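You operate a simulated robot arm through the tools that you are given. There is no shell and no other tool. Be economical: measure what you need, move in short steps, check, and stop when the job is done.

You run a simulated two-armed robot. Do the job below in one go: nothing can be reset, and whatever is moved stays where it is left.

Task
Take the mouse on the top of the island bench and put it away on the top of the instrument bench. Put the ring from the top of the island bench on the shelf under the end table. Put the steel weight that says "100 g" from the top of the island bench on top of the filter cartridge there and the steel weight labelled "200 g" on the top of the chiller. Put the yellow cylinder from the top of the island bench on the glassware bench top and the green cylinder on the top of the vented cabinet. Do these in any order. Set down upright: cylinder.

The check looks at the end state, three seconds after you hand in, the way a careful person would. Anything else that was tipped, shoved, dropped, spilled or broken makes it a failure.

Robot
Two 6-joint arms with two-finger parallel grippers on one trunk, on a base that drives. Base frame: it is fixed to the floor where the robot stands at the start and does not move with it; the origin is under the middle of the robot, x ahead of it, y to its left, z up; the surface under the hand at the start is at about z = 850. Readings come in mm, degrees, newtons and seconds.
The left shoulder is at the start at [280, 185, 1105], the right one opposite. With the tool pointing down near the work surface each hand reaches from about 560 to 940 mm from the robot's upright axis, wherever it stands, measured 20 degrees to its own side. Places, roughly: cylinder [750, -250, 1000]; filter cartridge [500, -250, 1000]; glassware bench top [-1200, -3700, 800]; mouse (11x7x4 cm) [500, 200, 900]; ring (8x8x2 cm) [700, 100, 900]; shelf under the end table [1500, 700, 200]; steel weight [750, 250, 750]; top of the chiller [3300, -100, 1100]; top of the instrument bench [1500, -1100, 800]; top of the vented cabinet [600, -2300, 1400]. Payload 1.57 kg a hand.
The tool frame of a hand sits at the grasp point between the pads (the TCP): z along the fingers, y along the line on which they close. The tips reach 30 mm beyond it. Largest opening 80 mm; finger width 17, thickness 12; the body of the gripper, 40 by 82 mm, starts 80 mm behind the TCP.
Orientation is that of the tool frame in the base frame, as a unit quaternion [w, x, y, z]. With the fingers straight down and closing along the base's y, the tool's x points along the base's -x, its y along +y and its z along -z.

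Tools
- The arms move only by the tool send_rows. It takes "left_plan", "right_plan" or both (then of equal length, played together; a hand with none holds still); each is a list of rows, each an object of numbers (a shift or turn left out is 0, a gripper value left out holds the last): "dx", "dy", "dz": the shift along the base's x, y, z in mm; "wx", "wy", "wz": the turn, a rotation vector about the base's x, y, z in degrees; "gripper": the finger opening in mm, from 0 to 80. In form: [{"dx": .., "dy": .., "dz": .., "wx": .., "wy": .., "wz": .., "gripper": ..}, ...]. A call has 1 to 20 rows; each row is the pose to reach, as a shift and turn from the pose commanded when the call began. Rows are played at 5 a second. More than 50 mm and 8.6 degrees between two rows, or a gripper value outside its range, and nothing of the call is played. Where a pose cannot be reached the arm comes as near as it can. A force on the tool above 40 N (or 10 N above the force at the start of the call, whichever is more), or a blocked arm, ends the call early, and 0.2 s more pass. The fingers move at their own pace (about 153 mm/s each) and stop on an object; they squeeze with about 28 N. The grip force told is the motor's: it shows also when the fingers shut on nothing. Time passes only in rows, and 0.2 s behind the last, so rows that repeat a pose let the fingers close. It gives the time, the measured TCP pose, the force on the tool (base axes), the opening and the grip force at its end, in the units of the frame above (readings bear some noise), with the torque about the TCP (base axes, N m) and any sound that the robot's microphone picked up, and new pictures: "views" is both (left out), scene, wrist or none (wrist: the cameras of the hands that moved).
- Cameras (640 x 400 px; columns grow to the right, rows downward): "scene" is now at [228.2, -2.1, 1529.6]; the picture's right is [-0.03, -1.00, 0.00], its down [-0.84, 0.03, -0.54] and it looks along [0.54, -0.02, -0.84] (base axes); focal length 296 px, centre (320, 200). "left" rides on the left gripper at [72, 7, -122] in its tool frame; the picture's right is [-0.09, 1.00, 0.00], its down [-0.84, -0.08, -0.54] and it looks along [-0.54, -0.05, 0.84] (tool axes); focal length 238 px, centre (320, 200). "right" rides on the right gripper at [72, -7, -122] in its tool frame; the picture's right is [0.09, 1.00, 0.00], its down [-0.84, 0.08, -0.54] and it looks along [-0.54, 0.05, 0.84] (tool axes); focal length 238 px, centre (320, 200). There is no depth. A picture from a camera that has moved, and an enlarged one, comes with that camera's place and axes in the base frame and with its lens.
- raise_lower(by): slides the trunk up (or, below 0, down) by that many mm; the arms and the scene camera ride with it, the base frame stays. It gives what a move gives, with no picture.
- base_move(legs): drives the robot by 1 to 6 legs, each [ahead, turn to the left] in mm and degrees, along the robot's own axes; the way and the turn of a leg run together, so that a leg with both is an arc; at most 1500 mm and 180 degrees a leg. The arms and the cameras ride along, it lands a little off, and it stops where it bumps. It gives what a move gives, and a new picture of the scene camera.
- aim_head(pan, tilt): turns the head with the scene camera to pan (to the left, within 86 degrees either way) and tilt (down, from -29 to 69), counted from straight ahead of the robot. It gives what a move gives, and a new picture of the scene camera.
- inspect(camera, box): a new picture of the part [left, top, right, bottom] of that camera's present view, enlarged. It takes no simulated time.
- job_done(): hands the job in; it is judged then, once.

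Work in short steps. Places have to be worked out from the pictures, the camera data and where the tool is seen: move nearer, look again, correct. Check each grasp and each placing, and mend what went wrong. You have 186 turns and 260 pictures in all, those below and enlarged ones among them. Open the grippers and draw the arms clear of the work before you hand the job in, unless the task says otherwise; then end with one line.

The tools are called after ">>>" by a JSON object that holds its "op" and its "data". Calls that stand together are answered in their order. send_rows: Moves the arms, as the interface text tells. Its arguments: {"type":"object","properties":{"left_plan":{"type":"array"},"right_plan":{"type":"array"},"views":{"type":"string","enum":["both","scene","wrist","none"]}},"required":[]} The other tools are called the same way: raise_lower (by) slides the trunk up or down; base_move (legs) drives the base; aim_head (pan, tilt) turns the head that bears the scene camera; inspect (camera, box) takes an enlarged picture of a part of a camera's view; job_done () hands the job in.

At the start:

```text
clock: 0.0
left_position: [578.3, 263.9, 1216.4]
left_tcp_rot: [0.0, 0.0, 1.0, -0.001]
left_ft_force: [0.3, 0.9, 0.7]
left_wrist_torque: [-0.03, 0.0, 0.0]
left_width: 80.0
left_grip_force: 0.1
right_position: [566.6, -220.4, 1171.4]
right_tcp_rot: [0.0, -0.001, 1.0, 0.0]
right_ft_force: [0.0, -0.1, 0.6]
right_wrist_torque: [-0.04, 0.0, 0.0]
right_width: 80.1
right_grip_force: 0.0
trunk travel left (down, up): [-800.0, 190.0]
robot x, y, heading: [0.6, -1.6, -0.0]
head pan, tilt: [-1.7, 57.5]
```

scene: 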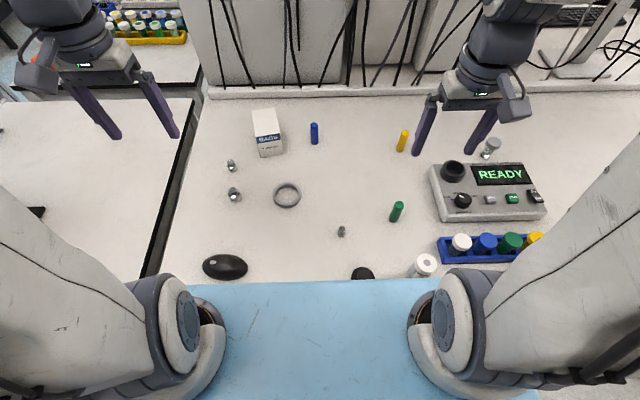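
right: 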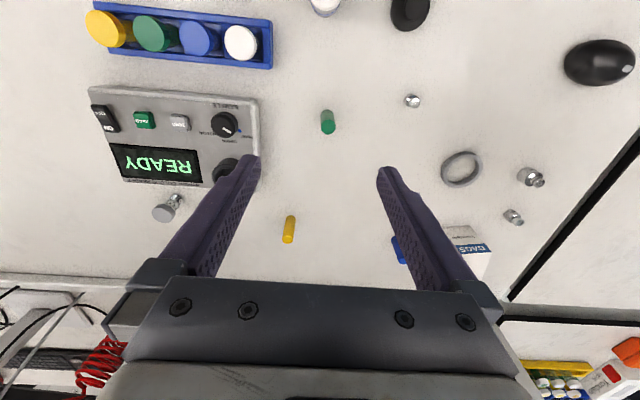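
left: 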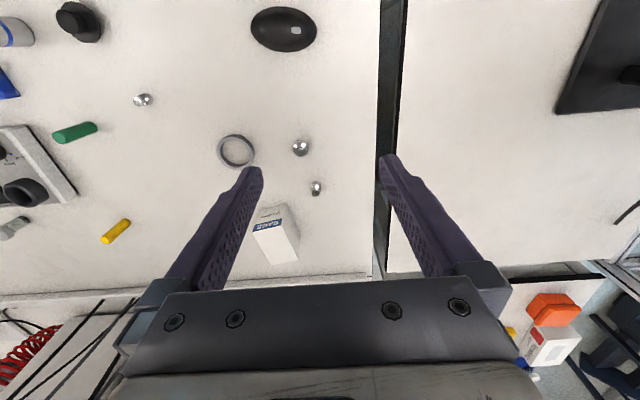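

I start by enlarging the island bench to read the weight labels and to identify the objects.

>>> {"op": "inspect", "data": {"camera": "scene", "box": [200, 130, 360, 230]}}

>>> {"op": "inspect", "data": {"camera": "left", "box": [270, 120, 350, 210]}}

>>> {"op": "inspect", "data": {"camera": "scene", "box": [320, 190, 480, 290]}}

```text
4.00 times, centred on (280, 180) of scene
camera zoom: at [228.2, -2.1, 1529.6], right [-0.03, -1.0, 0.0], down [-0.84, 0.03, -0.54], along [0.54, -0.02, -0.84], focal length 1185 px, centre (480, 280)
```

zoom: 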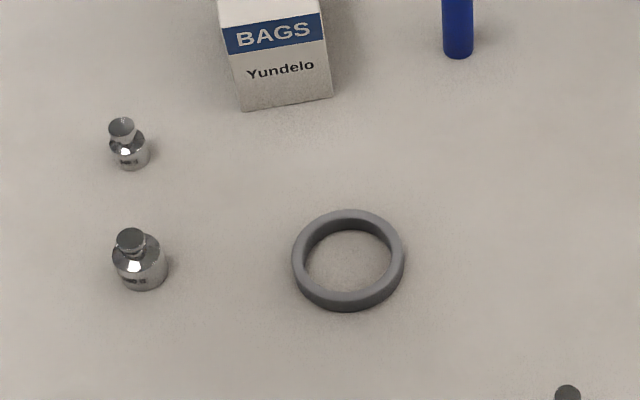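

```text
4.44 times, centred on (310, 165) of left
camera zoom: at [505.3, 270.3, 1338.6], right [0.09, 1.0, 0.0], down [0.84, -0.08, 0.54], along [0.54, -0.05, -0.84], focal length 1059 px, centre (364, 356)
```

zoom: 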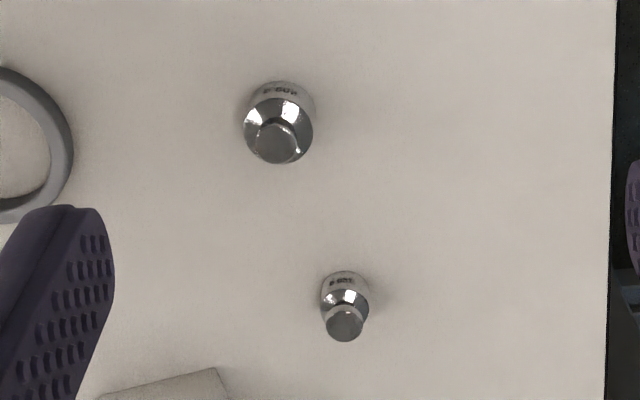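

```text
4.00 times, centred on (400, 240) of scene
camera zoom: at [228.2, -2.1, 1529.6], right [-0.03, -1.0, 0.0], down [-0.84, 0.03, -0.54], along [0.54, -0.02, -0.84], focal length 1185 px, centre (0, 40)
```

zoom: 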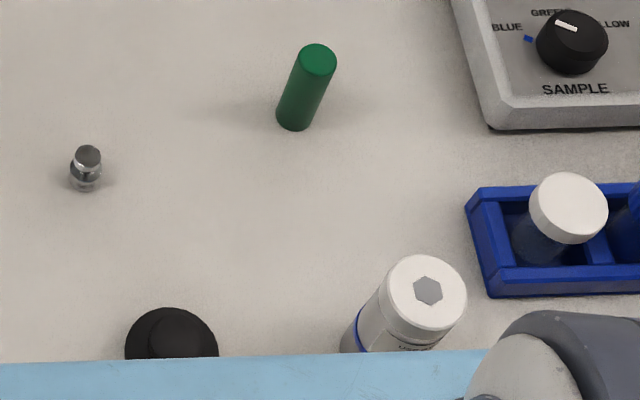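

The larger weight is probably 200 g; I'll verify from close up. First I look around to learn the room layout.

>>> {"op": "aim_head", "data": {"pan": 0, "tilt": 15}}

>>> {"op": "aim_head", "data": {"pan": 60, "tilt": 25}}

>>> {"op": "aim_head", "data": {"pan": -55, "tilt": 20}}

>>> {"op": "aim_head", "data": {"pan": -86, "tilt": 25}}

```text
clock: 1.1
left_position: [577.6, 263.4, 1216.5]
left_tcp_rot: [0.001, 0.0, 1.0, 0.0]
left_ft_force: [-0.6, -0.6, 0.2]
left_wrist_torque: [0.03, 0.01, 0.03]
left_width: 80.0
left_grip_force: 0.0
right_position: [568.0, -220.2, 1172.5]
right_tcp_rot: [0.0, -0.001, 1.0, 0.0]
right_ft_force: [0.9, 0.1, 0.0]
right_wrist_torque: [0.03, 0.0, 0.0]
right_width: 80.1
right_grip_force: 0.1
trunk travel left (down, up): [-800.0, 190.0]
robot x, y, heading: [0.3, -3.1, -0.1]
head pan, tilt: [0.0, 15.0]
camera scene: at [252.2, 0.0, 1592.9], right [0.0, -1.0, 0.0], down [-0.26, 0.0, -0.97], along [0.97, 0.0, -0.26], focal length 296 px, centre (320, 200)
```

scene: 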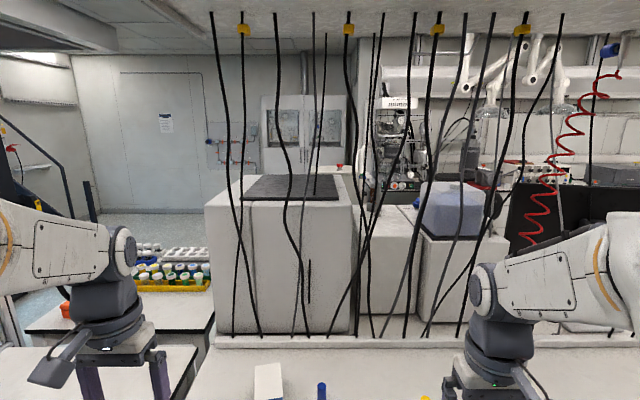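

```text
clock: 2.4
left_position: [576.3, 263.5, 1216.1]
left_tcp_rot: [0.0, -0.001, 1.0, 0.0]
left_ft_force: [-0.2, -0.2, 0.1]
left_wrist_torque: [0.03, 0.04, -0.01]
left_width: 80.0
left_grip_force: 0.0
right_position: [567.3, -221.9, 1173.4]
right_tcp_rot: [0.0, 0.0, 1.0, 0.0]
right_ft_force: [-1.1, -0.8, 0.2]
right_wrist_torque: [0.0, -0.02, 0.04]
right_width: 80.0
right_grip_force: 0.1
trunk travel left (down, up): [-800.0, 190.0]
robot x, y, heading: [0.2, -0.6, 0.0]
head pan, tilt: [60.0, 25.0]
camera scene: at [204.9, 79.8, 1576.7], right [0.87, -0.5, 0.0], down [-0.21, -0.37, -0.91], along [0.45, 0.78, -0.42], focal length 296 px, centre (320, 200)
```

scene: 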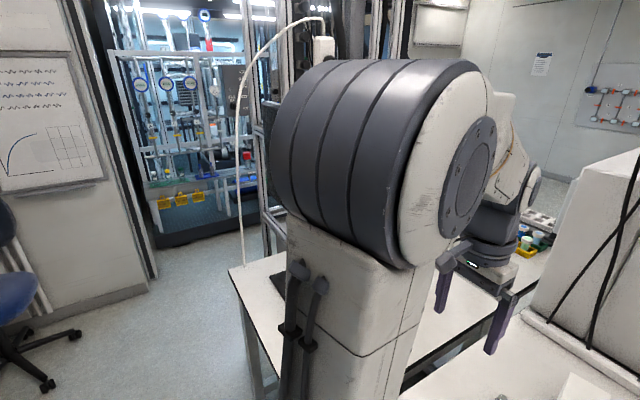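

```text
clock: 4.3
left_position: [576.3, 264.1, 1215.5]
left_tcp_rot: [0.0, 0.0, 1.0, 0.0]
left_ft_force: [0.2, -0.2, -0.2]
left_wrist_torque: [-0.01, -0.04, 0.02]
left_width: 80.1
left_grip_force: 0.0
right_position: [567.7, -222.5, 1172.1]
right_tcp_rot: [0.0, 0.0, 1.0, -0.001]
right_ft_force: [-0.6, 0.1, 1.1]
right_wrist_torque: [0.01, -0.01, 0.0]
right_width: 79.8
right_grip_force: 0.0
trunk travel left (down, up): [-800.0, 190.0]
robot x, y, heading: [0.6, -1.0, 0.2]
head pan, tilt: [-55.0, 20.0]
camera scene: at [212.3, -76.2, 1584.8], right [-0.82, -0.57, 0.0], down [-0.2, 0.28, -0.94], along [0.54, -0.77, -0.34], focal length 296 px, centre (320, 200)
```

scene: 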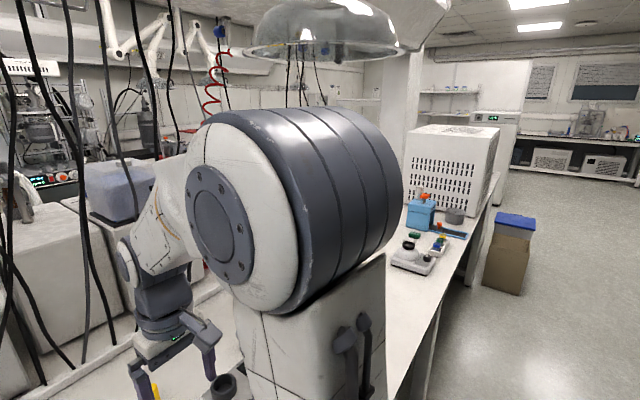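

```text
clock: 5.3
left_position: [576.9, 262.7, 1215.4]
left_tcp_rot: [0.0, 0.0, 1.0, -0.001]
left_ft_force: [-0.7, 0.3, 0.1]
left_wrist_torque: [-0.01, 0.02, 0.0]
left_width: 79.8
left_grip_force: 0.0
right_position: [566.7, -221.7, 1173.1]
right_tcp_rot: [0.0, 0.0, 1.0, 0.0]
right_ft_force: [-0.4, 0.6, -0.5]
right_wrist_torque: [0.02, 0.0, -0.01]
right_width: 80.0
right_grip_force: 0.0
trunk travel left (down, up): [-800.0, 190.0]
robot x, y, heading: [-0.9, 3.4, 0.2]
head pan, tilt: [-85.9, 25.0]
camera scene: at [165.4, -91.9, 1576.7], right [-1.0, -0.07, 0.0], down [-0.03, 0.42, -0.91], along [0.06, -0.9, -0.42], focal length 296 px, centre (320, 200)
```

scene: 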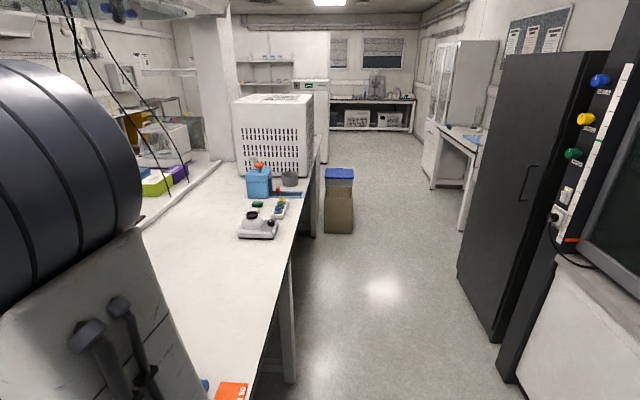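

The room is mapped: the aisle is to my right, with the vented cabinet and glassware table down that way. I move the left hand above the small weight (~[771, 231]) to read its label, and the right hand toward the green cylinder (~[596, -207]).

>>> {"op": "aim_head", "data": {"pan": 0, "tilt": 57}}

>>> {"op": "send_rows", "data": {"left_plan": [{"dx": 32, "dy": -5, "dz": -28}, {"dx": 64, "dy": -11, "dz": -55}, {"dx": 96, "dy": -16, "dz": -83}, {"dx": 128, "dy": -22, "dz": -110}, {"dx": 160, "dy": -27, "dz": -138}, {"dx": 193, "dy": -33, "dz": -186}, {"dx": 193, "dy": -33, "dz": -216}], "right_plan": [{"dx": 5, "dy": 2, "dz": -20}, {"dx": 10, "dy": 4, "dz": -40}, {"dx": 15, "dy": 6, "dz": -60}, {"dx": 20, "dy": 8, "dz": -80}, {"dx": 25, "dy": 10, "dz": -100}, {"dx": 29, "dy": 13, "dz": -120}, {"dx": 29, "dy": 13, "dz": -140}]}}

```text
clock: 6.9
left_position: [577.2, 264.3, 1216.4]
left_tcp_rot: [-0.001, 0.0, 1.0, 0.0]
left_ft_force: [0.0, 0.4, 0.6]
left_wrist_torque: [-0.04, -0.01, 0.02]
left_width: 80.2
left_grip_force: 0.0
right_position: [567.9, -221.2, 1171.9]
right_tcp_rot: [0.001, -0.001, 1.0, -0.001]
right_ft_force: [0.1, 0.6, 0.7]
right_wrist_torque: [0.0, 0.01, 0.03]
right_width: 80.0
right_grip_force: 0.0
trunk travel left (down, up): [-800.0, 190.0]
robot x, y, heading: [-0.6, -2.2, -0.2]
head pan, tilt: [0.0, 57.0]
camera scene: at [228.8, 0.0, 1530.2], right [0.0, -1.0, 0.0], down [-0.84, 0.0, -0.54], along [0.54, 0.0, -0.84], focal length 296 px, centre (320, 200)
```

scene: 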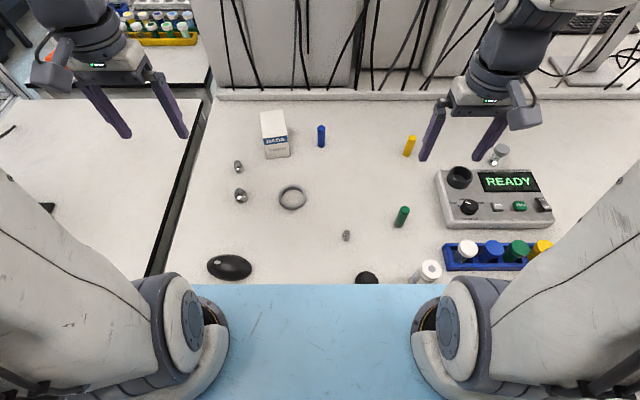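

```text
refused: row 6 steps farther than a row can; nothing moved
```

The last step was too long; I resend with smaller steps.

>>> {"op": "send_rows", "data": {"left_plan": [{"dx": 32, "dy": -5, "dz": -28}, {"dx": 64, "dy": -11, "dz": -55}, {"dx": 96, "dy": -16, "dz": -83}, {"dx": 128, "dy": -22, "dz": -110}, {"dx": 160, "dy": -27, "dz": -138}, {"dx": 193, "dy": -33, "dz": -166}, {"dx": 193, "dy": -33, "dz": -206}], "right_plan": [{"dx": 5, "dy": 2, "dz": -20}, {"dx": 10, "dy": 4, "dz": -40}, {"dx": 15, "dy": 6, "dz": -60}, {"dx": 20, "dy": 8, "dz": -80}, {"dx": 25, "dy": 10, "dz": -100}, {"dx": 29, "dy": 13, "dz": -120}, {"dx": 29, "dy": 13, "dz": -140}], "views": "wrist"}}

```text
clock: 8.5
left_position: [768.7, 229.3, 1008.7]
left_tcp_rot: [0.0, 0.0, 1.0, 0.0]
left_ft_force: [0.2, 0.2, 0.1]
left_wrist_torque: [0.0, 0.02, 0.01]
left_width: 80.2
left_grip_force: 0.1
right_position: [595.6, -207.3, 1032.5]
right_tcp_rot: [0.0, 0.0, 1.0, 0.0]
right_ft_force: [-0.3, 1.0, -0.9]
right_wrist_torque: [0.02, -0.01, 0.0]
right_width: 79.8
right_grip_force: 0.1
trunk travel left (down, up): [-800.0, 190.0]
robot x, y, heading: [-1.3, 2.9, 0.2]
head pan, tilt: [0.0, 57.0]
camera right: at [524.6, -213.6, 1154.8], right [-0.09, 1.0, 0.0], down [0.84, 0.08, 0.54], along [0.54, 0.05, -0.84], focal length 238 px, centre (320, 200)
camera left: at [697.4, 236.6, 1131.4], right [0.09, 1.0, 0.0], down [0.84, -0.08, 0.54], along [0.54, -0.05, -0.84], focal length 238 px, centre (320, 200)
```

right: 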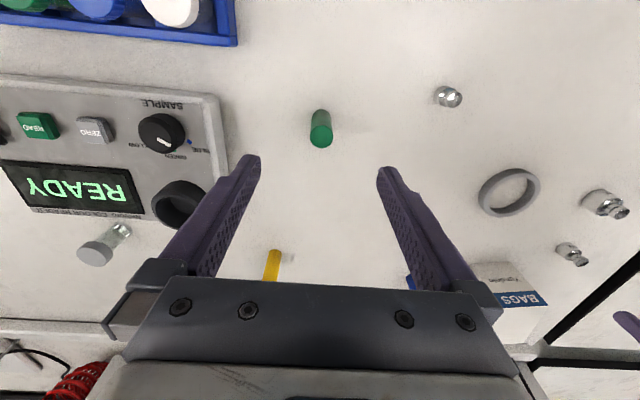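
left: 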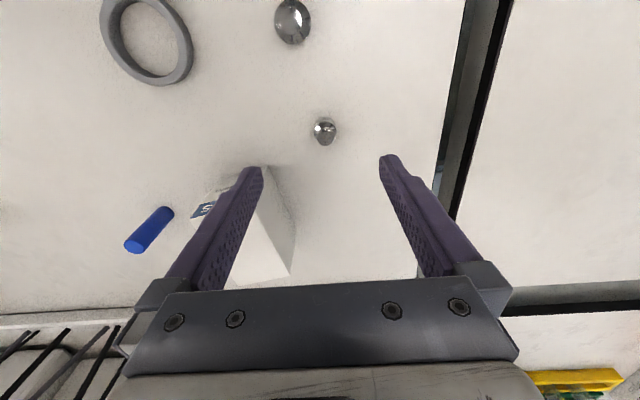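

The left hand is right above the small weight; I zoom on its label and the other ones.

>>> {"op": "inspect", "data": {"camera": "left", "box": [300, 110, 350, 150]}}

>>> {"op": "inspect", "data": {"camera": "scene", "box": [225, 155, 255, 210]}}

>>> {"op": "inspect", "data": {"camera": "right", "box": [540, 180, 640, 270]}}

```text
10.00 times, centred on (325, 130) of left
camera zoom: at [697.4, 236.6, 1131.4], right [0.09, 1.0, 0.0], down [0.84, -0.08, 0.54], along [0.54, -0.05, -0.84], focal length 2384 px, centre (270, 900)
```

zoom: 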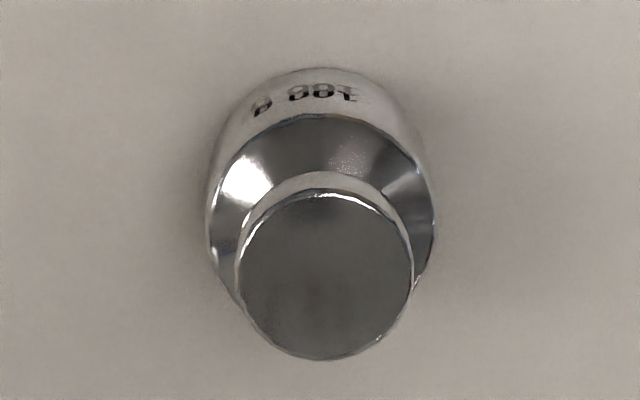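

```text
7.27 times, centred on (240, 182) of scene
camera zoom: at [228.8, 0.0, 1530.2], right [0.0, -1.0, 0.0], down [-0.84, 0.0, -0.54], along [0.54, 0.0, -0.84], focal length 2154 px, centre (902, 327)
```

zoom: 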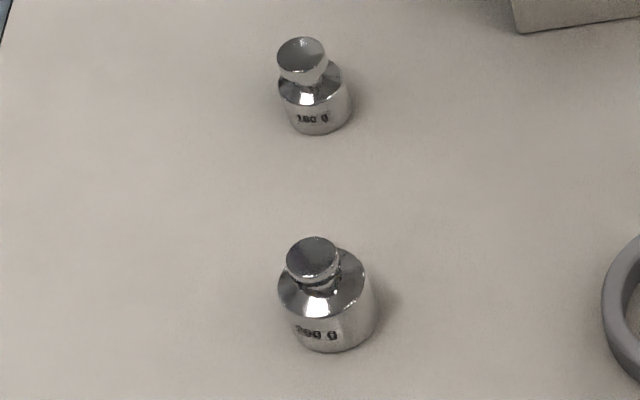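

```text
4.44 times, centred on (590, 225) of right
camera zoom: at [524.6, -213.6, 1154.8], right [-0.09, 1.0, 0.0], down [0.84, 0.08, 0.54], along [0.54, 0.05, -0.84], focal length 1059 px, centre (-880, 89)
```

zoom: 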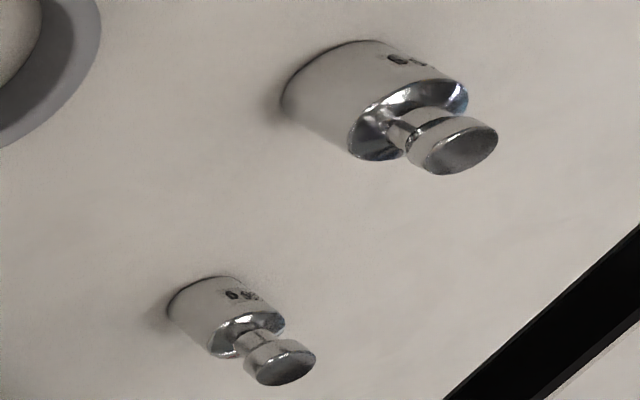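

Labels read 100 g (small) and 200 g (large). I lower the left hand onto the 100 g weight and the right hand onto the green cylinder, then close both.

>>> {"op": "send_rows", "data": {"left_plan": [{"dx": 1, "dy": 1, "dz": -40, "gripper": 46}, {"dx": 2, "dy": 3, "dz": -80}, {"dx": 2, "dy": 3, "dz": -105}, {"dx": 2, "dy": 3, "dz": -124}, {"dx": 2, "dy": 3, "dz": -124, "gripper": 10}, {"dx": 2, "dy": 3, "dz": -124}, {"dx": 2, "dy": 3, "dz": -124}], "right_plan": [{"dz": -40, "gripper": 60}, {"dz": -80}, {"dz": -110}, {"dz": -132}, {"dz": -132, "gripper": 5}, {"dz": -132}, {"dz": -132}]}}

```text
clock: 10.1
left_position: [772.4, 232.1, 885.0]
left_tcp_rot: [0.0, 0.0, 1.0, 0.001]
left_ft_force: [1.2, -0.5, -0.2]
left_wrist_torque: [-0.01, 0.01, -0.01]
left_width: 25.1
left_grip_force: 28.0
right_position: [597.1, -208.9, 901.3]
right_tcp_rot: [0.0, 0.0, 1.0, 0.0]
right_ft_force: [0.5, -0.3, -0.6]
right_wrist_torque: [0.01, -0.03, 0.03]
right_width: 23.1
right_grip_force: 28.0
trunk travel left (down, up): [-800.0, 190.0]
robot x, y, heading: [-3.0, 0.9, 0.1]
head pan, tilt: [0.0, 57.0]
camera scene: at [228.9, 0.0, 1530.2], right [0.0, -1.0, 0.0], down [-0.84, 0.0, -0.54], along [0.54, 0.0, -0.84], focal length 296 px, centre (320, 200)
camera right: at [526.5, -214.4, 1023.3], right [-0.09, 1.0, 0.0], down [0.84, 0.08, 0.54], along [0.54, 0.05, -0.84], focal length 238 px, centre (320, 200)
camera left: at [700.8, 239.5, 1007.7], right [0.09, 1.0, 0.0], down [0.84, -0.08, 0.54], along [0.54, -0.05, -0.84], focal length 238 px, centre (320, 200)
```

scene: 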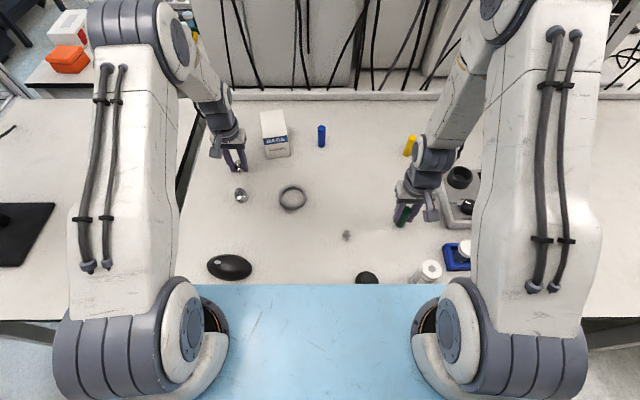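
right: 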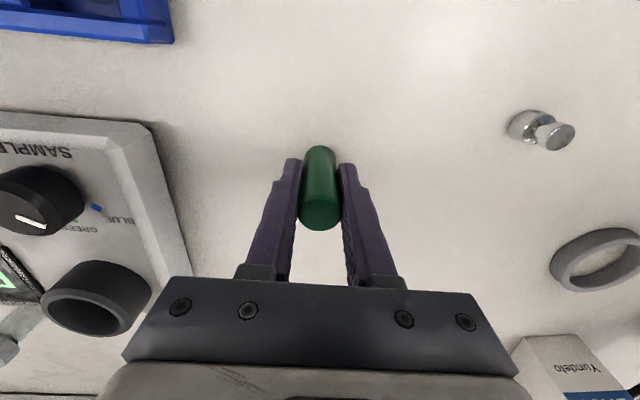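
left: 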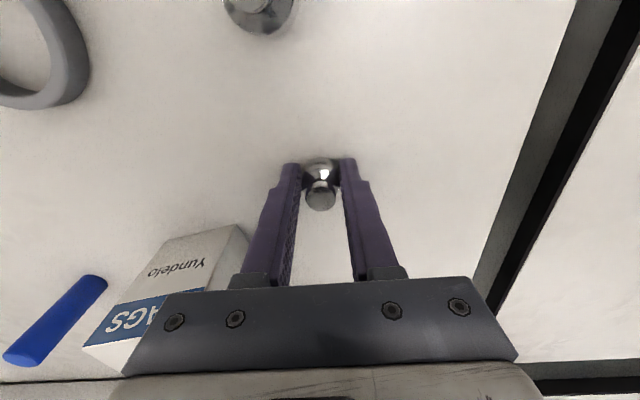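

Both are gripped (25 mm and 23 mm openings). I lift both hands about 200 mm.

>>> {"op": "send_rows", "data": {"left_plan": [{"dz": 45}, {"dz": 90}, {"dx": -30, "dz": 130}, {"dx": -60, "dz": 170}, {"dx": -100, "dz": 200}, {"dx": -140, "dz": 220}], "right_plan": [{"dz": 45}, {"dz": 90}, {"dz": 130}, {"dz": 170}, {"dz": 200}, {"dz": 220}], "views": "scene"}}

>>> {"op": "base_move", "data": {"legs": [[-250, 0], [0, -30]]}}

```text
clock: 11.5
left_position: [630.5, 233.5, 1104.8]
left_tcp_rot: [-0.001, 0.0, 1.0, 0.0]
left_ft_force: [0.2, -0.2, -0.9]
left_wrist_torque: [0.0, 0.0, -0.01]
left_width: 25.1
left_grip_force: 28.0
right_position: [596.8, -209.3, 1121.5]
right_tcp_rot: [0.0, 0.0, 1.0, 0.0]
right_ft_force: [0.8, -0.2, -0.5]
right_wrist_torque: [0.0, 0.01, -0.03]
right_width: 23.3
right_grip_force: 28.4
trunk travel left (down, up): [-800.0, 190.0]
robot x, y, heading: [3.1, -0.8, -0.1]
head pan, tilt: [0.0, 57.0]
camera scene: at [229.1, -0.1, 1530.2], right [0.0, -1.0, 0.0], down [-0.84, 0.0, -0.54], along [0.54, 0.0, -0.84], focal length 296 px, centre (320, 200)
```

scene: 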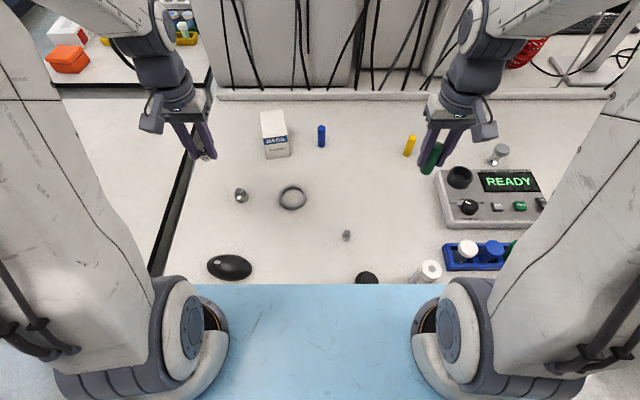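

```text
clock: 14.8
left_position: [412.5, -106.3, 1103.8]
left_tcp_rot: [0.001, 0.253, 0.968, 0.0]
left_ft_force: [-0.2, 0.7, 0.0]
left_wrist_torque: [0.01, -0.01, -0.01]
left_width: 24.8
left_grip_force: 27.8
right_position: [168.1, -475.5, 1121.7]
right_tcp_rot: [0.0, 0.252, 0.968, -0.001]
right_ft_force: [0.4, -0.7, -0.6]
right_wrist_torque: [-0.02, 0.01, -0.01]
right_width: 23.1
right_grip_force: 27.9
trunk travel left (down, up): [-800.0, 190.0]
robot x, y, heading: [-253.7, -3.3, -29.5]
head pan, tilt: [0.0, 57.0]
camera scene: at [-51.8, -113.7, 1530.2], right [-0.49, -0.87, 0.0], down [-0.73, 0.41, -0.54], along [0.47, -0.27, -0.84], focal length 296 px, centre (320, 200)
```

scene: 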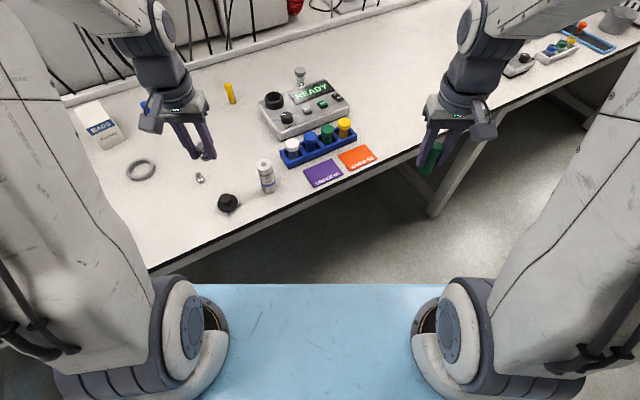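

The cartridge shows at about [428, -223] with its top near z 955. I bring the left hand over it at z ≈ 1090 and look through the wrist camera.

>>> {"op": "send_rows", "data": {"left_plan": [{"dx": 4, "dy": -40}, {"dx": 10, "dy": -80}, {"dx": 15, "dy": -117}, {"dx": 15, "dy": -117}]}}

>>> {"op": "inspect", "data": {"camera": "left", "box": [240, 50, 400, 250]}}

```text
clock: 15.8
left_position: [428.5, -222.5, 1103.3]
left_tcp_rot: [-0.001, 0.253, 0.968, -0.001]
left_ft_force: [0.1, -0.6, -1.2]
left_wrist_torque: [0.0, -0.01, -0.01]
left_width: 25.2
left_grip_force: 27.7
right_position: [168.1, -476.7, 1120.9]
right_tcp_rot: [-0.001, 0.252, 0.968, 0.0]
right_ft_force: [-0.3, -0.1, -1.0]
right_wrist_torque: [0.01, 0.0, -0.02]
right_width: 23.0
right_grip_force: 28.2
trunk travel left (down, up): [-800.0, 190.0]
robot x, y, heading: [-249.9, -4.1, -29.2]
head pan, tilt: [0.0, 57.0]
camera scene: at [-51.9, -114.1, 1530.2], right [-0.49, -0.87, 0.0], down [-0.73, 0.41, -0.54], along [0.47, -0.27, -0.84], focal length 296 px, centre (320, 200)
camera left: at [368.6, -182.4, 1225.7], right [0.57, 0.82, 0.0], down [0.69, -0.48, 0.54], along [0.45, -0.31, -0.84], focal length 238 px, centre (320, 200)
```

scene: 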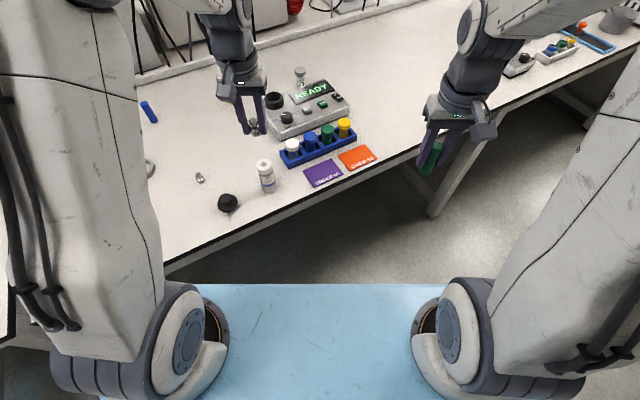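
left: 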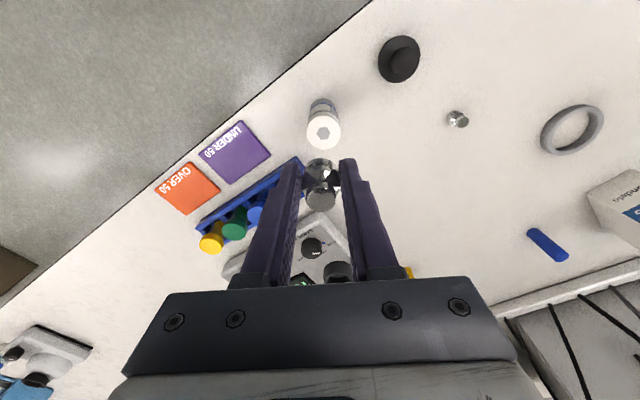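

```text
2.00 times, centred on (320, 150) of left
camera zoom: at [368.6, -182.4, 1225.7], right [0.57, 0.82, 0.0], down [0.69, -0.48, 0.54], along [0.45, -0.31, -0.84], focal length 477 px, centre (320, 300)
```

zoom: 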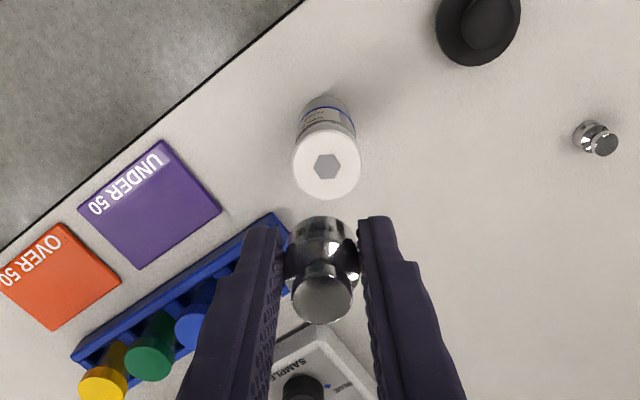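

I enlarge the scene view to triangulate the cartridge's top precisely.

>>> {"op": "inspect", "data": {"camera": "scene", "box": [225, 90, 305, 200]}}

```text
3.64 times, centred on (265, 145) of scene
camera zoom: at [-51.9, -114.1, 1530.2], right [-0.49, -0.87, 0.0], down [-0.73, 0.41, -0.54], along [0.47, -0.27, -0.84], focal length 1077 px, centre (520, 400)
```

zoom: 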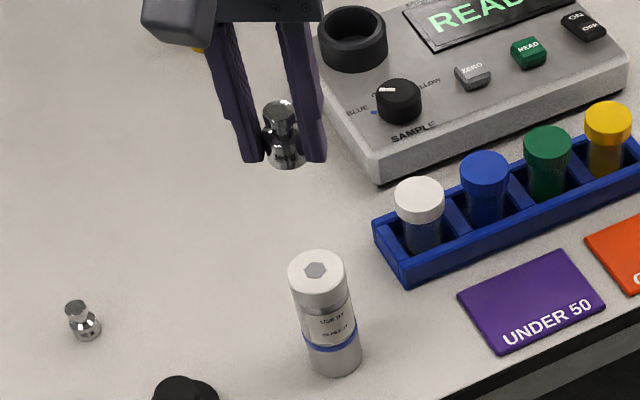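

Top of the cartridge ≈ [441, -228, 950]. I lower the weight to about 25 mm above it and re-check the alignment.

>>> {"op": "send_rows", "data": {"left_plan": [{"dx": 6, "dy": -3, "dz": -35}, {"dx": 12, "dy": -5, "dz": -65}, {"dx": 12, "dy": -5, "dz": -90}, {"dx": 12, "dy": -5, "dz": -90}], "views": "none"}}

>>> {"op": "inspect", "data": {"camera": "left", "box": [270, 110, 370, 230]}}

>>> {"op": "inspect", "data": {"camera": "scene", "box": [230, 110, 300, 200]}}

```text
clock: 16.8
left_position: [439.6, -226.3, 1013.5]
left_tcp_rot: [-0.002, 0.252, 0.968, 0.0]
left_ft_force: [0.8, 0.4, -1.7]
left_wrist_torque: [0.03, 0.0, -0.01]
left_width: 25.1
left_grip_force: 27.9
right_position: [167.2, -475.1, 1120.3]
right_tcp_rot: [0.0, 0.253, 0.968, 0.0]
right_ft_force: [-0.3, 0.3, -0.4]
right_wrist_torque: [-0.01, -0.04, 0.02]
right_width: 23.1
right_grip_force: 27.8
trunk travel left (down, up): [-800.0, 190.0]
robot x, y, heading: [-249.6, 0.0, -29.3]
head pan, tilt: [0.0, 57.0]
```

```text
3.33 times, centred on (320, 170) of left
camera zoom: at [380.6, -185.7, 1136.3], right [0.57, 0.82, 0.0], down [0.69, -0.48, 0.54], along [0.45, -0.31, -0.84], focal length 794 px, centre (320, 300)
```

zoom: 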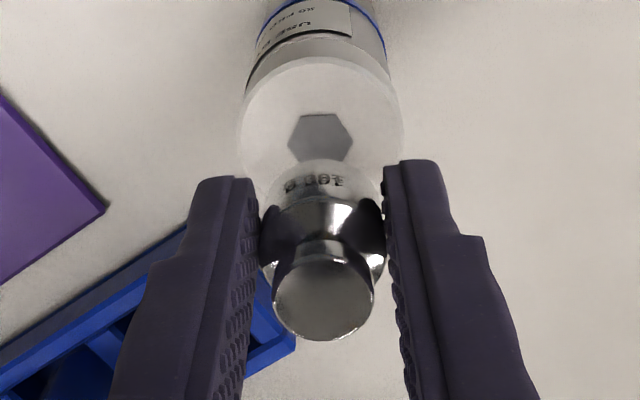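

```text
4.44 times, centred on (265, 155) of scene
camera zoom: at [-51.8, -114.0, 1530.2], right [-0.49, -0.87, 0.0], down [-0.73, 0.41, -0.54], along [0.47, -0.27, -0.84], focal length 1316 px, centre (564, 400)
```

zoom: 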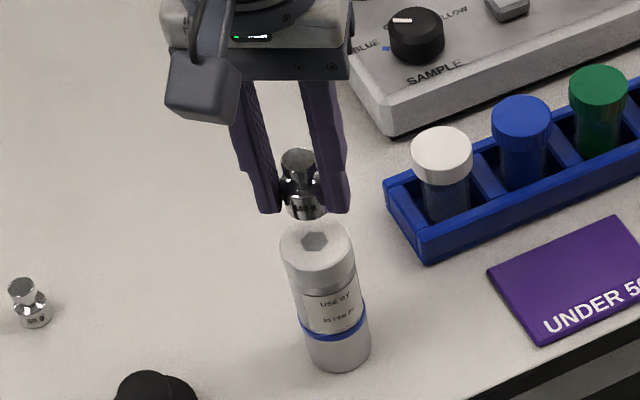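

The alignment is good (within ~2 mm). I lower in small steps and watch the force.

>>> {"op": "send_rows", "data": {"left_plan": [{"dx": 1, "dy": -1, "dz": -12}, {"dx": 2, "dy": -1, "dz": -20}, {"dx": 2, "dy": -1, "dz": -24}, {"dx": 2, "dy": -1, "dz": -24}], "views": "none"}}

>>> {"op": "inspect", "data": {"camera": "left", "box": [270, 110, 370, 230]}}

>>> {"op": "inspect", "data": {"camera": "scene", "box": [245, 125, 290, 190]}}

```text
clock: 17.8
left_position: [442.1, -229.8, 990.6]
left_tcp_rot: [0.0, 0.251, 0.968, 0.0]
left_ft_force: [-0.3, -0.2, -1.2]
left_wrist_torque: [-0.01, -0.01, 0.01]
left_width: 25.0
left_grip_force: 28.3
right_position: [167.3, -475.7, 1121.7]
right_tcp_rot: [0.0, 0.252, 0.968, 0.001]
right_ft_force: [1.4, 0.4, -0.2]
right_wrist_torque: [0.0, 0.0, 0.02]
right_width: 22.9
right_grip_force: 27.7
trunk travel left (down, up): [-800.0, 190.0]
robot x, y, heading: [-252.2, -4.1, -29.3]
head pan, tilt: [0.0, 57.0]
```

```text
3.33 times, centred on (320, 170) of left
camera zoom: at [382.4, -188.3, 1113.1], right [0.57, 0.82, 0.0], down [0.69, -0.48, 0.54], along [0.45, -0.31, -0.84], focal length 794 px, centre (320, 300)
```

zoom: 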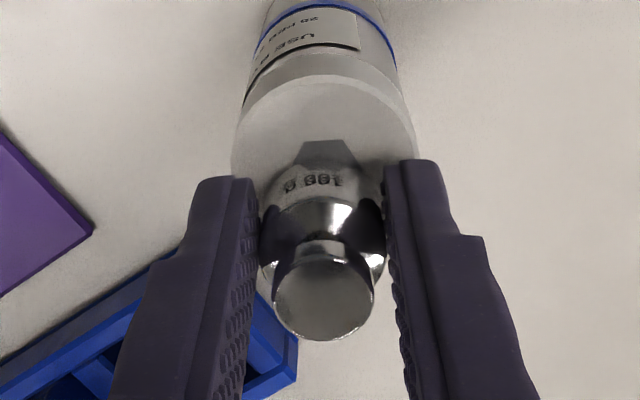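

```text
6.15 times, centred on (268, 158) of scene
camera zoom: at [-51.9, -113.9, 1530.2], right [-0.49, -0.87, 0.0], down [-0.73, 0.41, -0.54], along [0.47, -0.27, -0.84], focal length 1823 px, centre (643, 462)
```

zoom: 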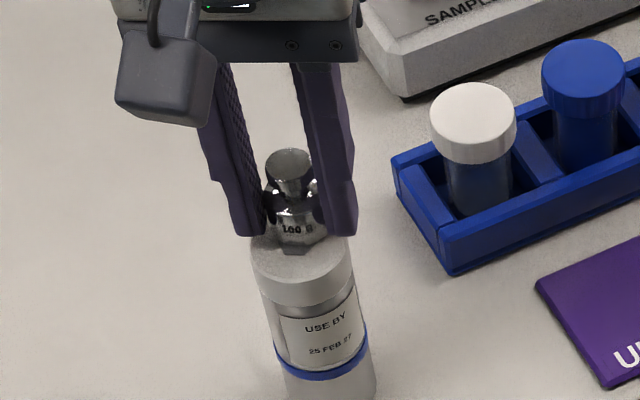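

Still a few mm of gap. I keep lowering gently.

>>> {"op": "send_rows", "data": {"left_plan": [{"dz": -2}, {"dz": -4}, {"dz": -6}, {"dz": -6}], "views": "none"}}

>>> {"op": "inspect", "data": {"camera": "scene", "box": [245, 125, 290, 190]}}

```text
clock: 18.8
left_position: [441.1, -229.6, 984.7]
left_tcp_rot: [0.001, 0.252, 0.968, 0.001]
left_ft_force: [0.8, -1.4, 18.2]
left_wrist_torque: [-0.12, -0.12, -0.01]
left_width: 25.3
left_grip_force: 28.5
right_position: [167.5, -475.9, 1121.3]
right_tcp_rot: [-0.001, 0.253, 0.968, 0.0]
right_ft_force: [-0.4, -0.2, -1.1]
right_wrist_torque: [0.0, 0.0, 0.0]
right_width: 23.1
right_grip_force: 28.1
trunk travel left (down, up): [-800.0, 190.0]
robot x, y, heading: [-254.2, -0.5, -29.2]
head pan, tilt: [0.0, 57.0]
```

```text
6.15 times, centred on (268, 158) of scene
camera zoom: at [-52.7, -113.8, 1530.4], right [-0.49, -0.87, 0.0], down [-0.73, 0.41, -0.55], along [0.48, -0.27, -0.84], focal length 1823 px, centre (643, 462)
```

zoom: 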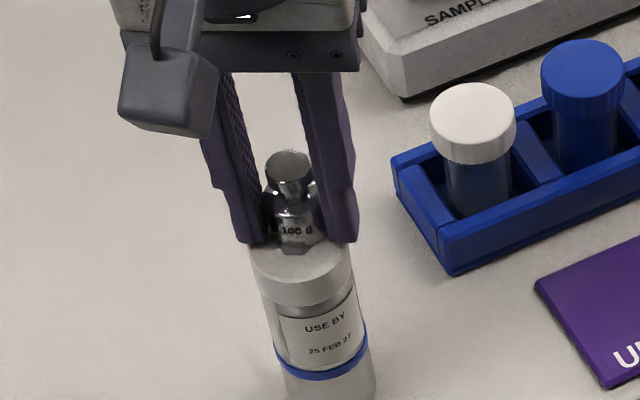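

Contact is felt, but the views and the torque suggest the weight sits ~8 mm too far forward on the cap. I lift slightly, shift back toward the robot, and re-check.

>>> {"op": "send_rows", "data": {"left_plan": [{"dz": 6}, {"dz": 10}, {"dx": -3, "dy": 2, "dz": 10}, {"dx": -7, "dy": 4, "dz": 10}, {"dx": -7, "dy": 4, "dz": 10}], "views": "none"}}

>>> {"op": "inspect", "data": {"camera": "left", "box": [290, 130, 350, 210]}}

>>> {"op": "inspect", "data": {"camera": "scene", "box": [250, 135, 280, 180]}}

```text
clock: 20.0
left_position: [435.4, -224.8, 994.5]
left_tcp_rot: [0.0, 0.252, 0.968, -0.001]
left_ft_force: [-0.1, -0.8, -1.4]
left_wrist_torque: [0.03, 0.02, 0.0]
left_width: 25.0
left_grip_force: 27.9
right_position: [167.2, -475.7, 1120.6]
right_tcp_rot: [0.0, 0.253, 0.968, 0.0]
right_ft_force: [0.4, -0.4, -0.2]
right_wrist_torque: [-0.03, -0.03, -0.02]
right_width: 23.1
right_grip_force: 28.4
trunk travel left (down, up): [-800.0, 190.0]
robot x, y, heading: [-254.1, -3.2, -29.3]
head pan, tilt: [0.0, 57.0]
```

```text
5.00 times, centred on (320, 170) of left
camera zoom: at [375.8, -184.6, 1116.2], right [0.57, 0.82, 0.0], down [0.69, -0.48, 0.54], along [0.45, -0.31, -0.84], focal length 1192 px, centre (320, 350)
```

zoom: 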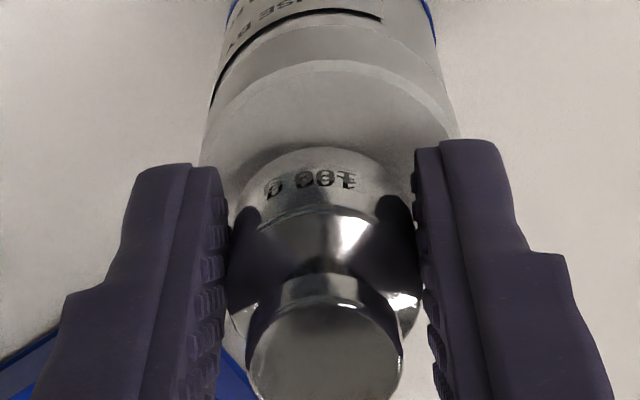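

```text
8.89 times, centred on (265, 158) of scene
camera zoom: at [-52.0, -113.9, 1530.2], right [-0.49, -0.87, 0.0], down [-0.73, 0.41, -0.54], along [0.47, -0.27, -0.84], focal length 2633 px, centre (809, 578)
```

zoom: 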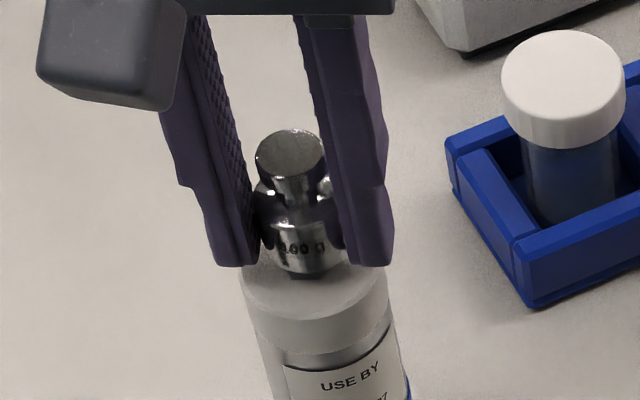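

Now weight and cap centers agree within ~1 mm. I lower to contact.

>>> {"op": "send_rows", "data": {"left_plan": [{"dx": 1, "dy": 1, "dz": -4}, {"dx": 1, "dy": 1, "dz": -7}, {"dx": 1, "dy": 1, "dz": -9}, {"dx": 1, "dy": 1, "dz": -9}], "views": "none"}}

>>> {"op": "inspect", "data": {"camera": "scene", "box": [250, 135, 280, 180]}}

```text
clock: 21.0
left_position: [436.1, -223.8, 985.1]
left_tcp_rot: [0.001, 0.252, 0.968, 0.0]
left_ft_force: [-0.5, 1.1, 10.8]
left_wrist_torque: [-0.03, -0.1, -0.03]
left_width: 25.0
left_grip_force: 28.3
right_position: [167.4, -474.6, 1121.4]
right_tcp_rot: [-0.001, 0.253, 0.967, 0.001]
right_ft_force: [-0.6, -0.1, -0.6]
right_wrist_torque: [0.01, -0.02, 0.03]
right_width: 23.1
right_grip_force: 28.3
trunk travel left (down, up): [-800.0, 190.0]
robot x, y, heading: [-249.9, -1.1, -29.4]
head pan, tilt: [0.0, 57.0]
```

```text
8.89 times, centred on (265, 158) of scene
camera zoom: at [-52.5, -113.7, 1530.5], right [-0.49, -0.87, 0.0], down [-0.73, 0.41, -0.54], along [0.48, -0.27, -0.84], focal length 2633 px, centre (809, 578)
```

zoom: 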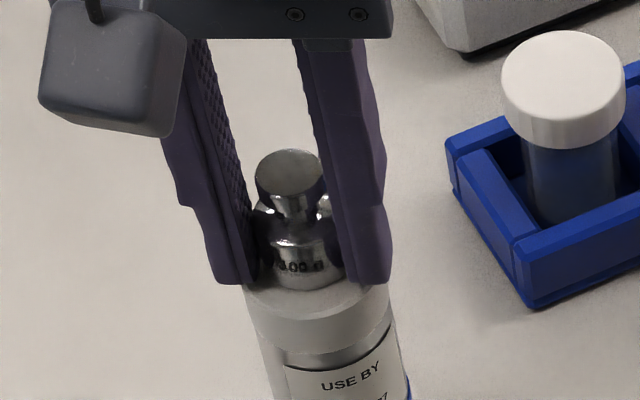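

Weight rests centered on the cap. I open the left gripper and lift straight up.

>>> {"op": "send_rows", "data": {"left_plan": [{"dz": 1, "gripper": 32}, {"dz": 1, "gripper": 45}, {"dz": 1}, {"dz": 30}, {"dz": 70}, {"dz": 120}], "views": "wrist"}}

>>> {"op": "inspect", "data": {"camera": "scene", "box": [225, 125, 315, 205]}}

```text
clock: 22.4
left_position: [437.6, -225.2, 1103.5]
left_tcp_rot: [0.0, 0.253, 0.967, 0.0]
left_ft_force: [-0.6, 0.1, -0.3]
left_wrist_torque: [-0.01, 0.03, 0.03]
left_width: 45.0
left_grip_force: 0.0
right_position: [167.8, -475.7, 1121.0]
right_tcp_rot: [0.001, 0.252, 0.968, 0.0]
right_ft_force: [-0.2, 0.3, 0.4]
right_wrist_torque: [-0.03, -0.02, -0.01]
right_width: 23.1
right_grip_force: 28.2
trunk travel left (down, up): [-800.0, 190.0]
robot x, y, heading: [-254.4, -1.1, -29.4]
head pan, tilt: [0.0, 57.0]
camera left: at [378.7, -183.3, 1225.5], right [0.57, 0.82, 0.0], down [0.69, -0.48, 0.54], along [0.45, -0.31, -0.84], focal length 238 px, centre (320, 200)
```

left: 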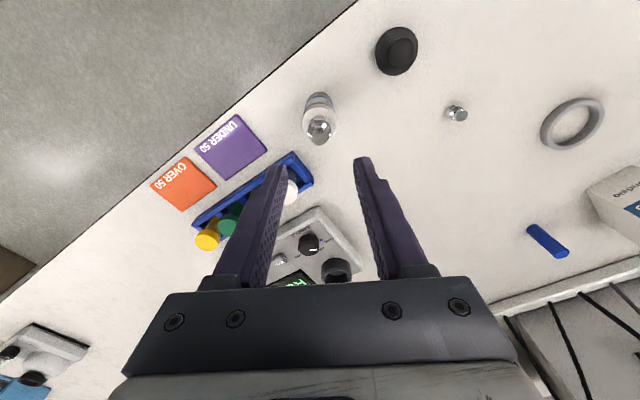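

```text
5.00 times, centred on (270, 165) of scene
camera zoom: at [-51.9, -114.0, 1530.2], right [-0.49, -0.87, 0.0], down [-0.73, 0.41, -0.54], along [0.47, -0.27, -0.84], focal length 1481 px, centre (570, 375)
```

zoom: 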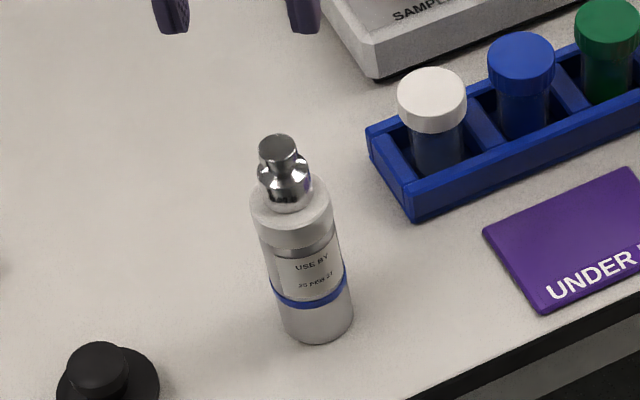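

The 100 g weight stands on the cartridge. Now the yellow cylinder: I tuck the left hand back, then drive to about (0, -500) facing the bench so that it lies on my left side.

>>> {"op": "send_rows", "data": {"left_plan": [{"dx": -30, "dy": 20, "dz": 20}, {"dx": -65, "dy": 40, "dz": 40}, {"dx": -100, "dy": 60, "dz": 60}, {"dx": -130, "dy": 80, "dz": 60}], "views": "none"}}

>>> {"op": "base_move", "data": {"legs": [[0, -60.5], [500, 0], [0, 90]]}}

```text
clock: 23.4
left_position: [304.6, -146.4, 1166.2]
left_tcp_rot: [0.0, 0.251, 0.968, 0.0]
left_ft_force: [-0.1, -0.5, 0.0]
left_wrist_torque: [0.03, 0.0, 0.01]
left_width: 45.2
left_grip_force: 0.1
right_position: [167.9, -476.4, 1121.0]
right_tcp_rot: [-0.001, 0.252, 0.968, 0.0]
right_ft_force: [0.3, -1.0, -0.7]
right_wrist_torque: [0.01, 0.01, 0.01]
right_width: 23.0
right_grip_force: 27.9
trunk travel left (down, up): [-800.0, 190.0]
robot x, y, heading: [-249.8, -3.0, -29.5]
head pan, tilt: [0.0, 57.0]
```

```text
clock: 32.9
left_position: [303.8, -341.7, 1166.0]
left_tcp_rot: [0.0, -0.016, 1.0, 0.0]
left_ft_force: [-0.2, 0.2, -0.1]
left_wrist_torque: [0.01, 0.0, -0.01]
left_width: 45.1
left_grip_force: 0.2
right_position: [353.4, -696.0, 1121.0]
right_tcp_rot: [0.0, -0.016, 1.0, 0.0]
right_ft_force: [-0.6, -0.7, -0.8]
right_wrist_torque: [-0.03, 0.0, 0.01]
right_width: 23.2
right_grip_force: 27.7
trunk travel left (down, up): [-800.0, 190.0]
robot x, y, heading: [-248.3, -503.0, 1.5]
head pan, tilt: [0.0, 57.0]
camera scene: at [-21.1, -499.5, 1530.2], right [0.03, -1.0, 0.0], down [-0.84, -0.03, -0.54], along [0.54, 0.02, -0.84], focal length 296 px, centre (320, 200)
```

scene: 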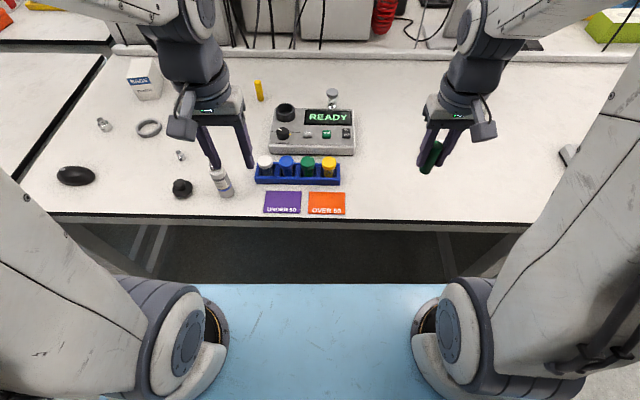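

Clear. I drive 245 mm forward.

>>> {"op": "base_move", "data": {"legs": [[245, 0]]}}

```text
clock: 34.7
left_position: [545.5, -334.0, 1164.9]
left_tcp_rot: [0.0, -0.018, 1.0, 0.0]
left_ft_force: [0.1, -0.4, 0.2]
left_wrist_torque: [-0.03, -0.07, 0.04]
left_width: 45.0
left_grip_force: 0.0
right_position: [597.9, -687.8, 1121.3]
right_tcp_rot: [0.0, -0.017, 1.0, 0.0]
right_ft_force: [0.2, -0.3, 0.0]
right_wrist_torque: [0.01, 0.0, 0.01]
right_width: 22.9
right_grip_force: 28.4
trunk travel left (down, up): [-800.0, 190.0]
robot x, y, heading: [-6.2, -499.9, 1.9]
head pan, tilt: [0.0, 57.0]
camera scene: at [223.1, -491.1, 1530.3], right [0.03, -1.0, 0.0], down [-0.84, -0.03, -0.54], along [0.54, 0.02, -0.84], focal length 296 px, centre (320, 200)
```

scene: 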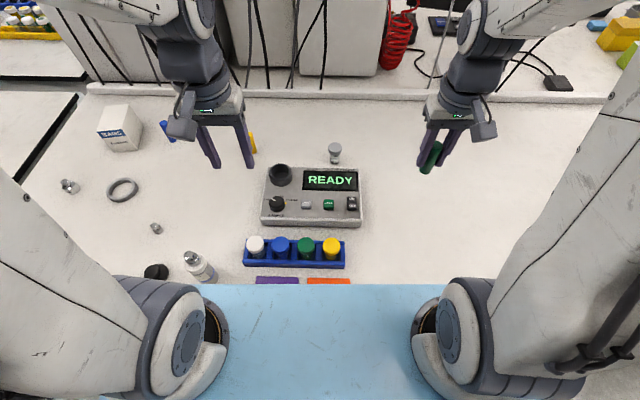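

Yellow cylinder ≈ [832, -263]. I move the left hand above it with open fingers.

>>> {"op": "send_rows", "data": {"left_plan": [{"dx": 40, "dy": 10, "dz": -20, "gripper": 60}, {"dx": 80, "dy": 20, "dz": -40}, {"dx": 120, "dy": 30, "dz": -60}, {"dx": 160, "dy": 40, "dz": -85}, {"dx": 200, "dy": 50, "dz": -105}, {"dx": 240, "dy": 60, "dz": -125}, {"dx": 270, "dy": 68, "dz": -150}, {"dx": 285, "dy": 71, "dz": -155}], "views": "wrist"}}

```text
clock: 36.5
left_position: [830.8, -261.9, 1011.8]
left_tcp_rot: [-0.001, -0.017, 1.0, -0.001]
left_ft_force: [-0.3, -0.1, -0.2]
left_wrist_torque: [-0.01, -0.03, 0.02]
left_width: 60.1
left_grip_force: 0.0
right_position: [599.6, -686.3, 1120.7]
right_tcp_rot: [0.0, -0.018, 1.0, 0.0]
right_ft_force: [-0.1, 0.9, 0.5]
right_wrist_torque: [-0.01, 0.02, 0.0]
right_width: 23.1
right_grip_force: 28.3
trunk travel left (down, up): [-800.0, 190.0]
robot x, y, heading: [-3.5, -496.7, 1.7]
head pan, tilt: [0.0, 57.0]
camera left: at [758.0, -257.9, 1132.9], right [0.06, 1.0, 0.0], down [0.84, -0.05, 0.54], along [0.54, -0.03, -0.84], focal length 238 px, centre (320, 200)
```

left: 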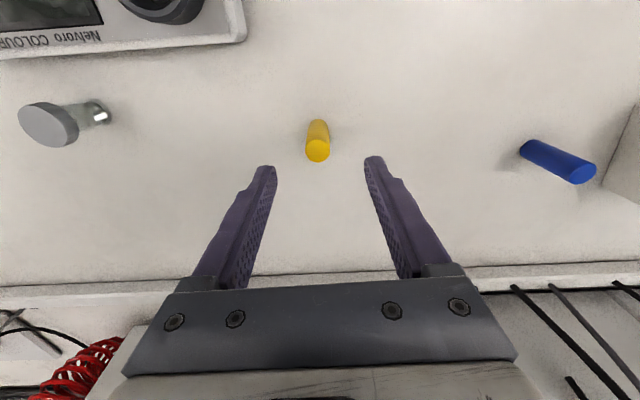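

Top at ≈[837, -264]. I correct by a few mm, descend and grip.

>>> {"op": "send_rows", "data": {"left_plan": [{"dx": 4, "dy": -1, "dz": -40}, {"dx": 6, "dy": -2, "dz": -80}, {"dx": 6, "dy": -2, "dz": -112}, {"dx": 6, "dy": -2, "dz": -112, "gripper": 5}, {"dx": 6, "dy": -2, "dz": -112}, {"dx": 6, "dy": -2, "dz": -112}], "views": "wrist"}}

```text
clock: 37.9
left_position: [836.5, -263.8, 899.5]
left_tcp_rot: [-0.001, -0.017, 1.0, 0.0]
left_ft_force: [-0.3, 1.1, -0.3]
left_wrist_torque: [0.03, 0.01, -0.02]
left_width: 22.5
left_grip_force: 27.6
right_position: [597.7, -686.7, 1121.0]
right_tcp_rot: [0.0, -0.018, 1.0, 0.0]
right_ft_force: [1.8, 0.9, -0.7]
right_wrist_torque: [-0.02, 0.02, -0.02]
right_width: 23.1
right_grip_force: 27.7
trunk travel left (down, up): [-800.0, 190.0]
robot x, y, heading: [-4.5, -497.3, 2.0]
head pan, tilt: [0.0, 57.0]
camera left: at [764.9, -260.2, 1021.9], right [0.06, 1.0, 0.0], down [0.84, -0.05, 0.54], along [0.54, -0.03, -0.84], focal length 238 px, centre (320, 200)
```

left: 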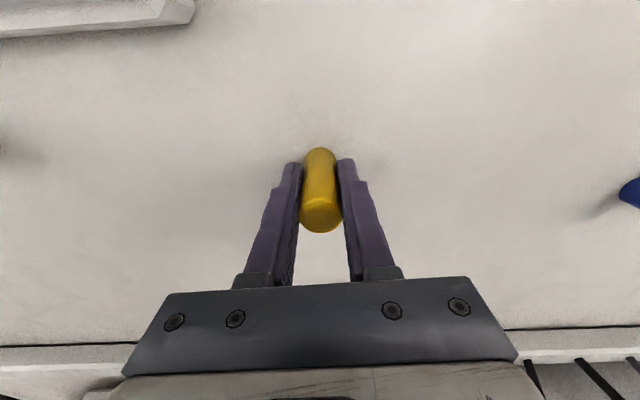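

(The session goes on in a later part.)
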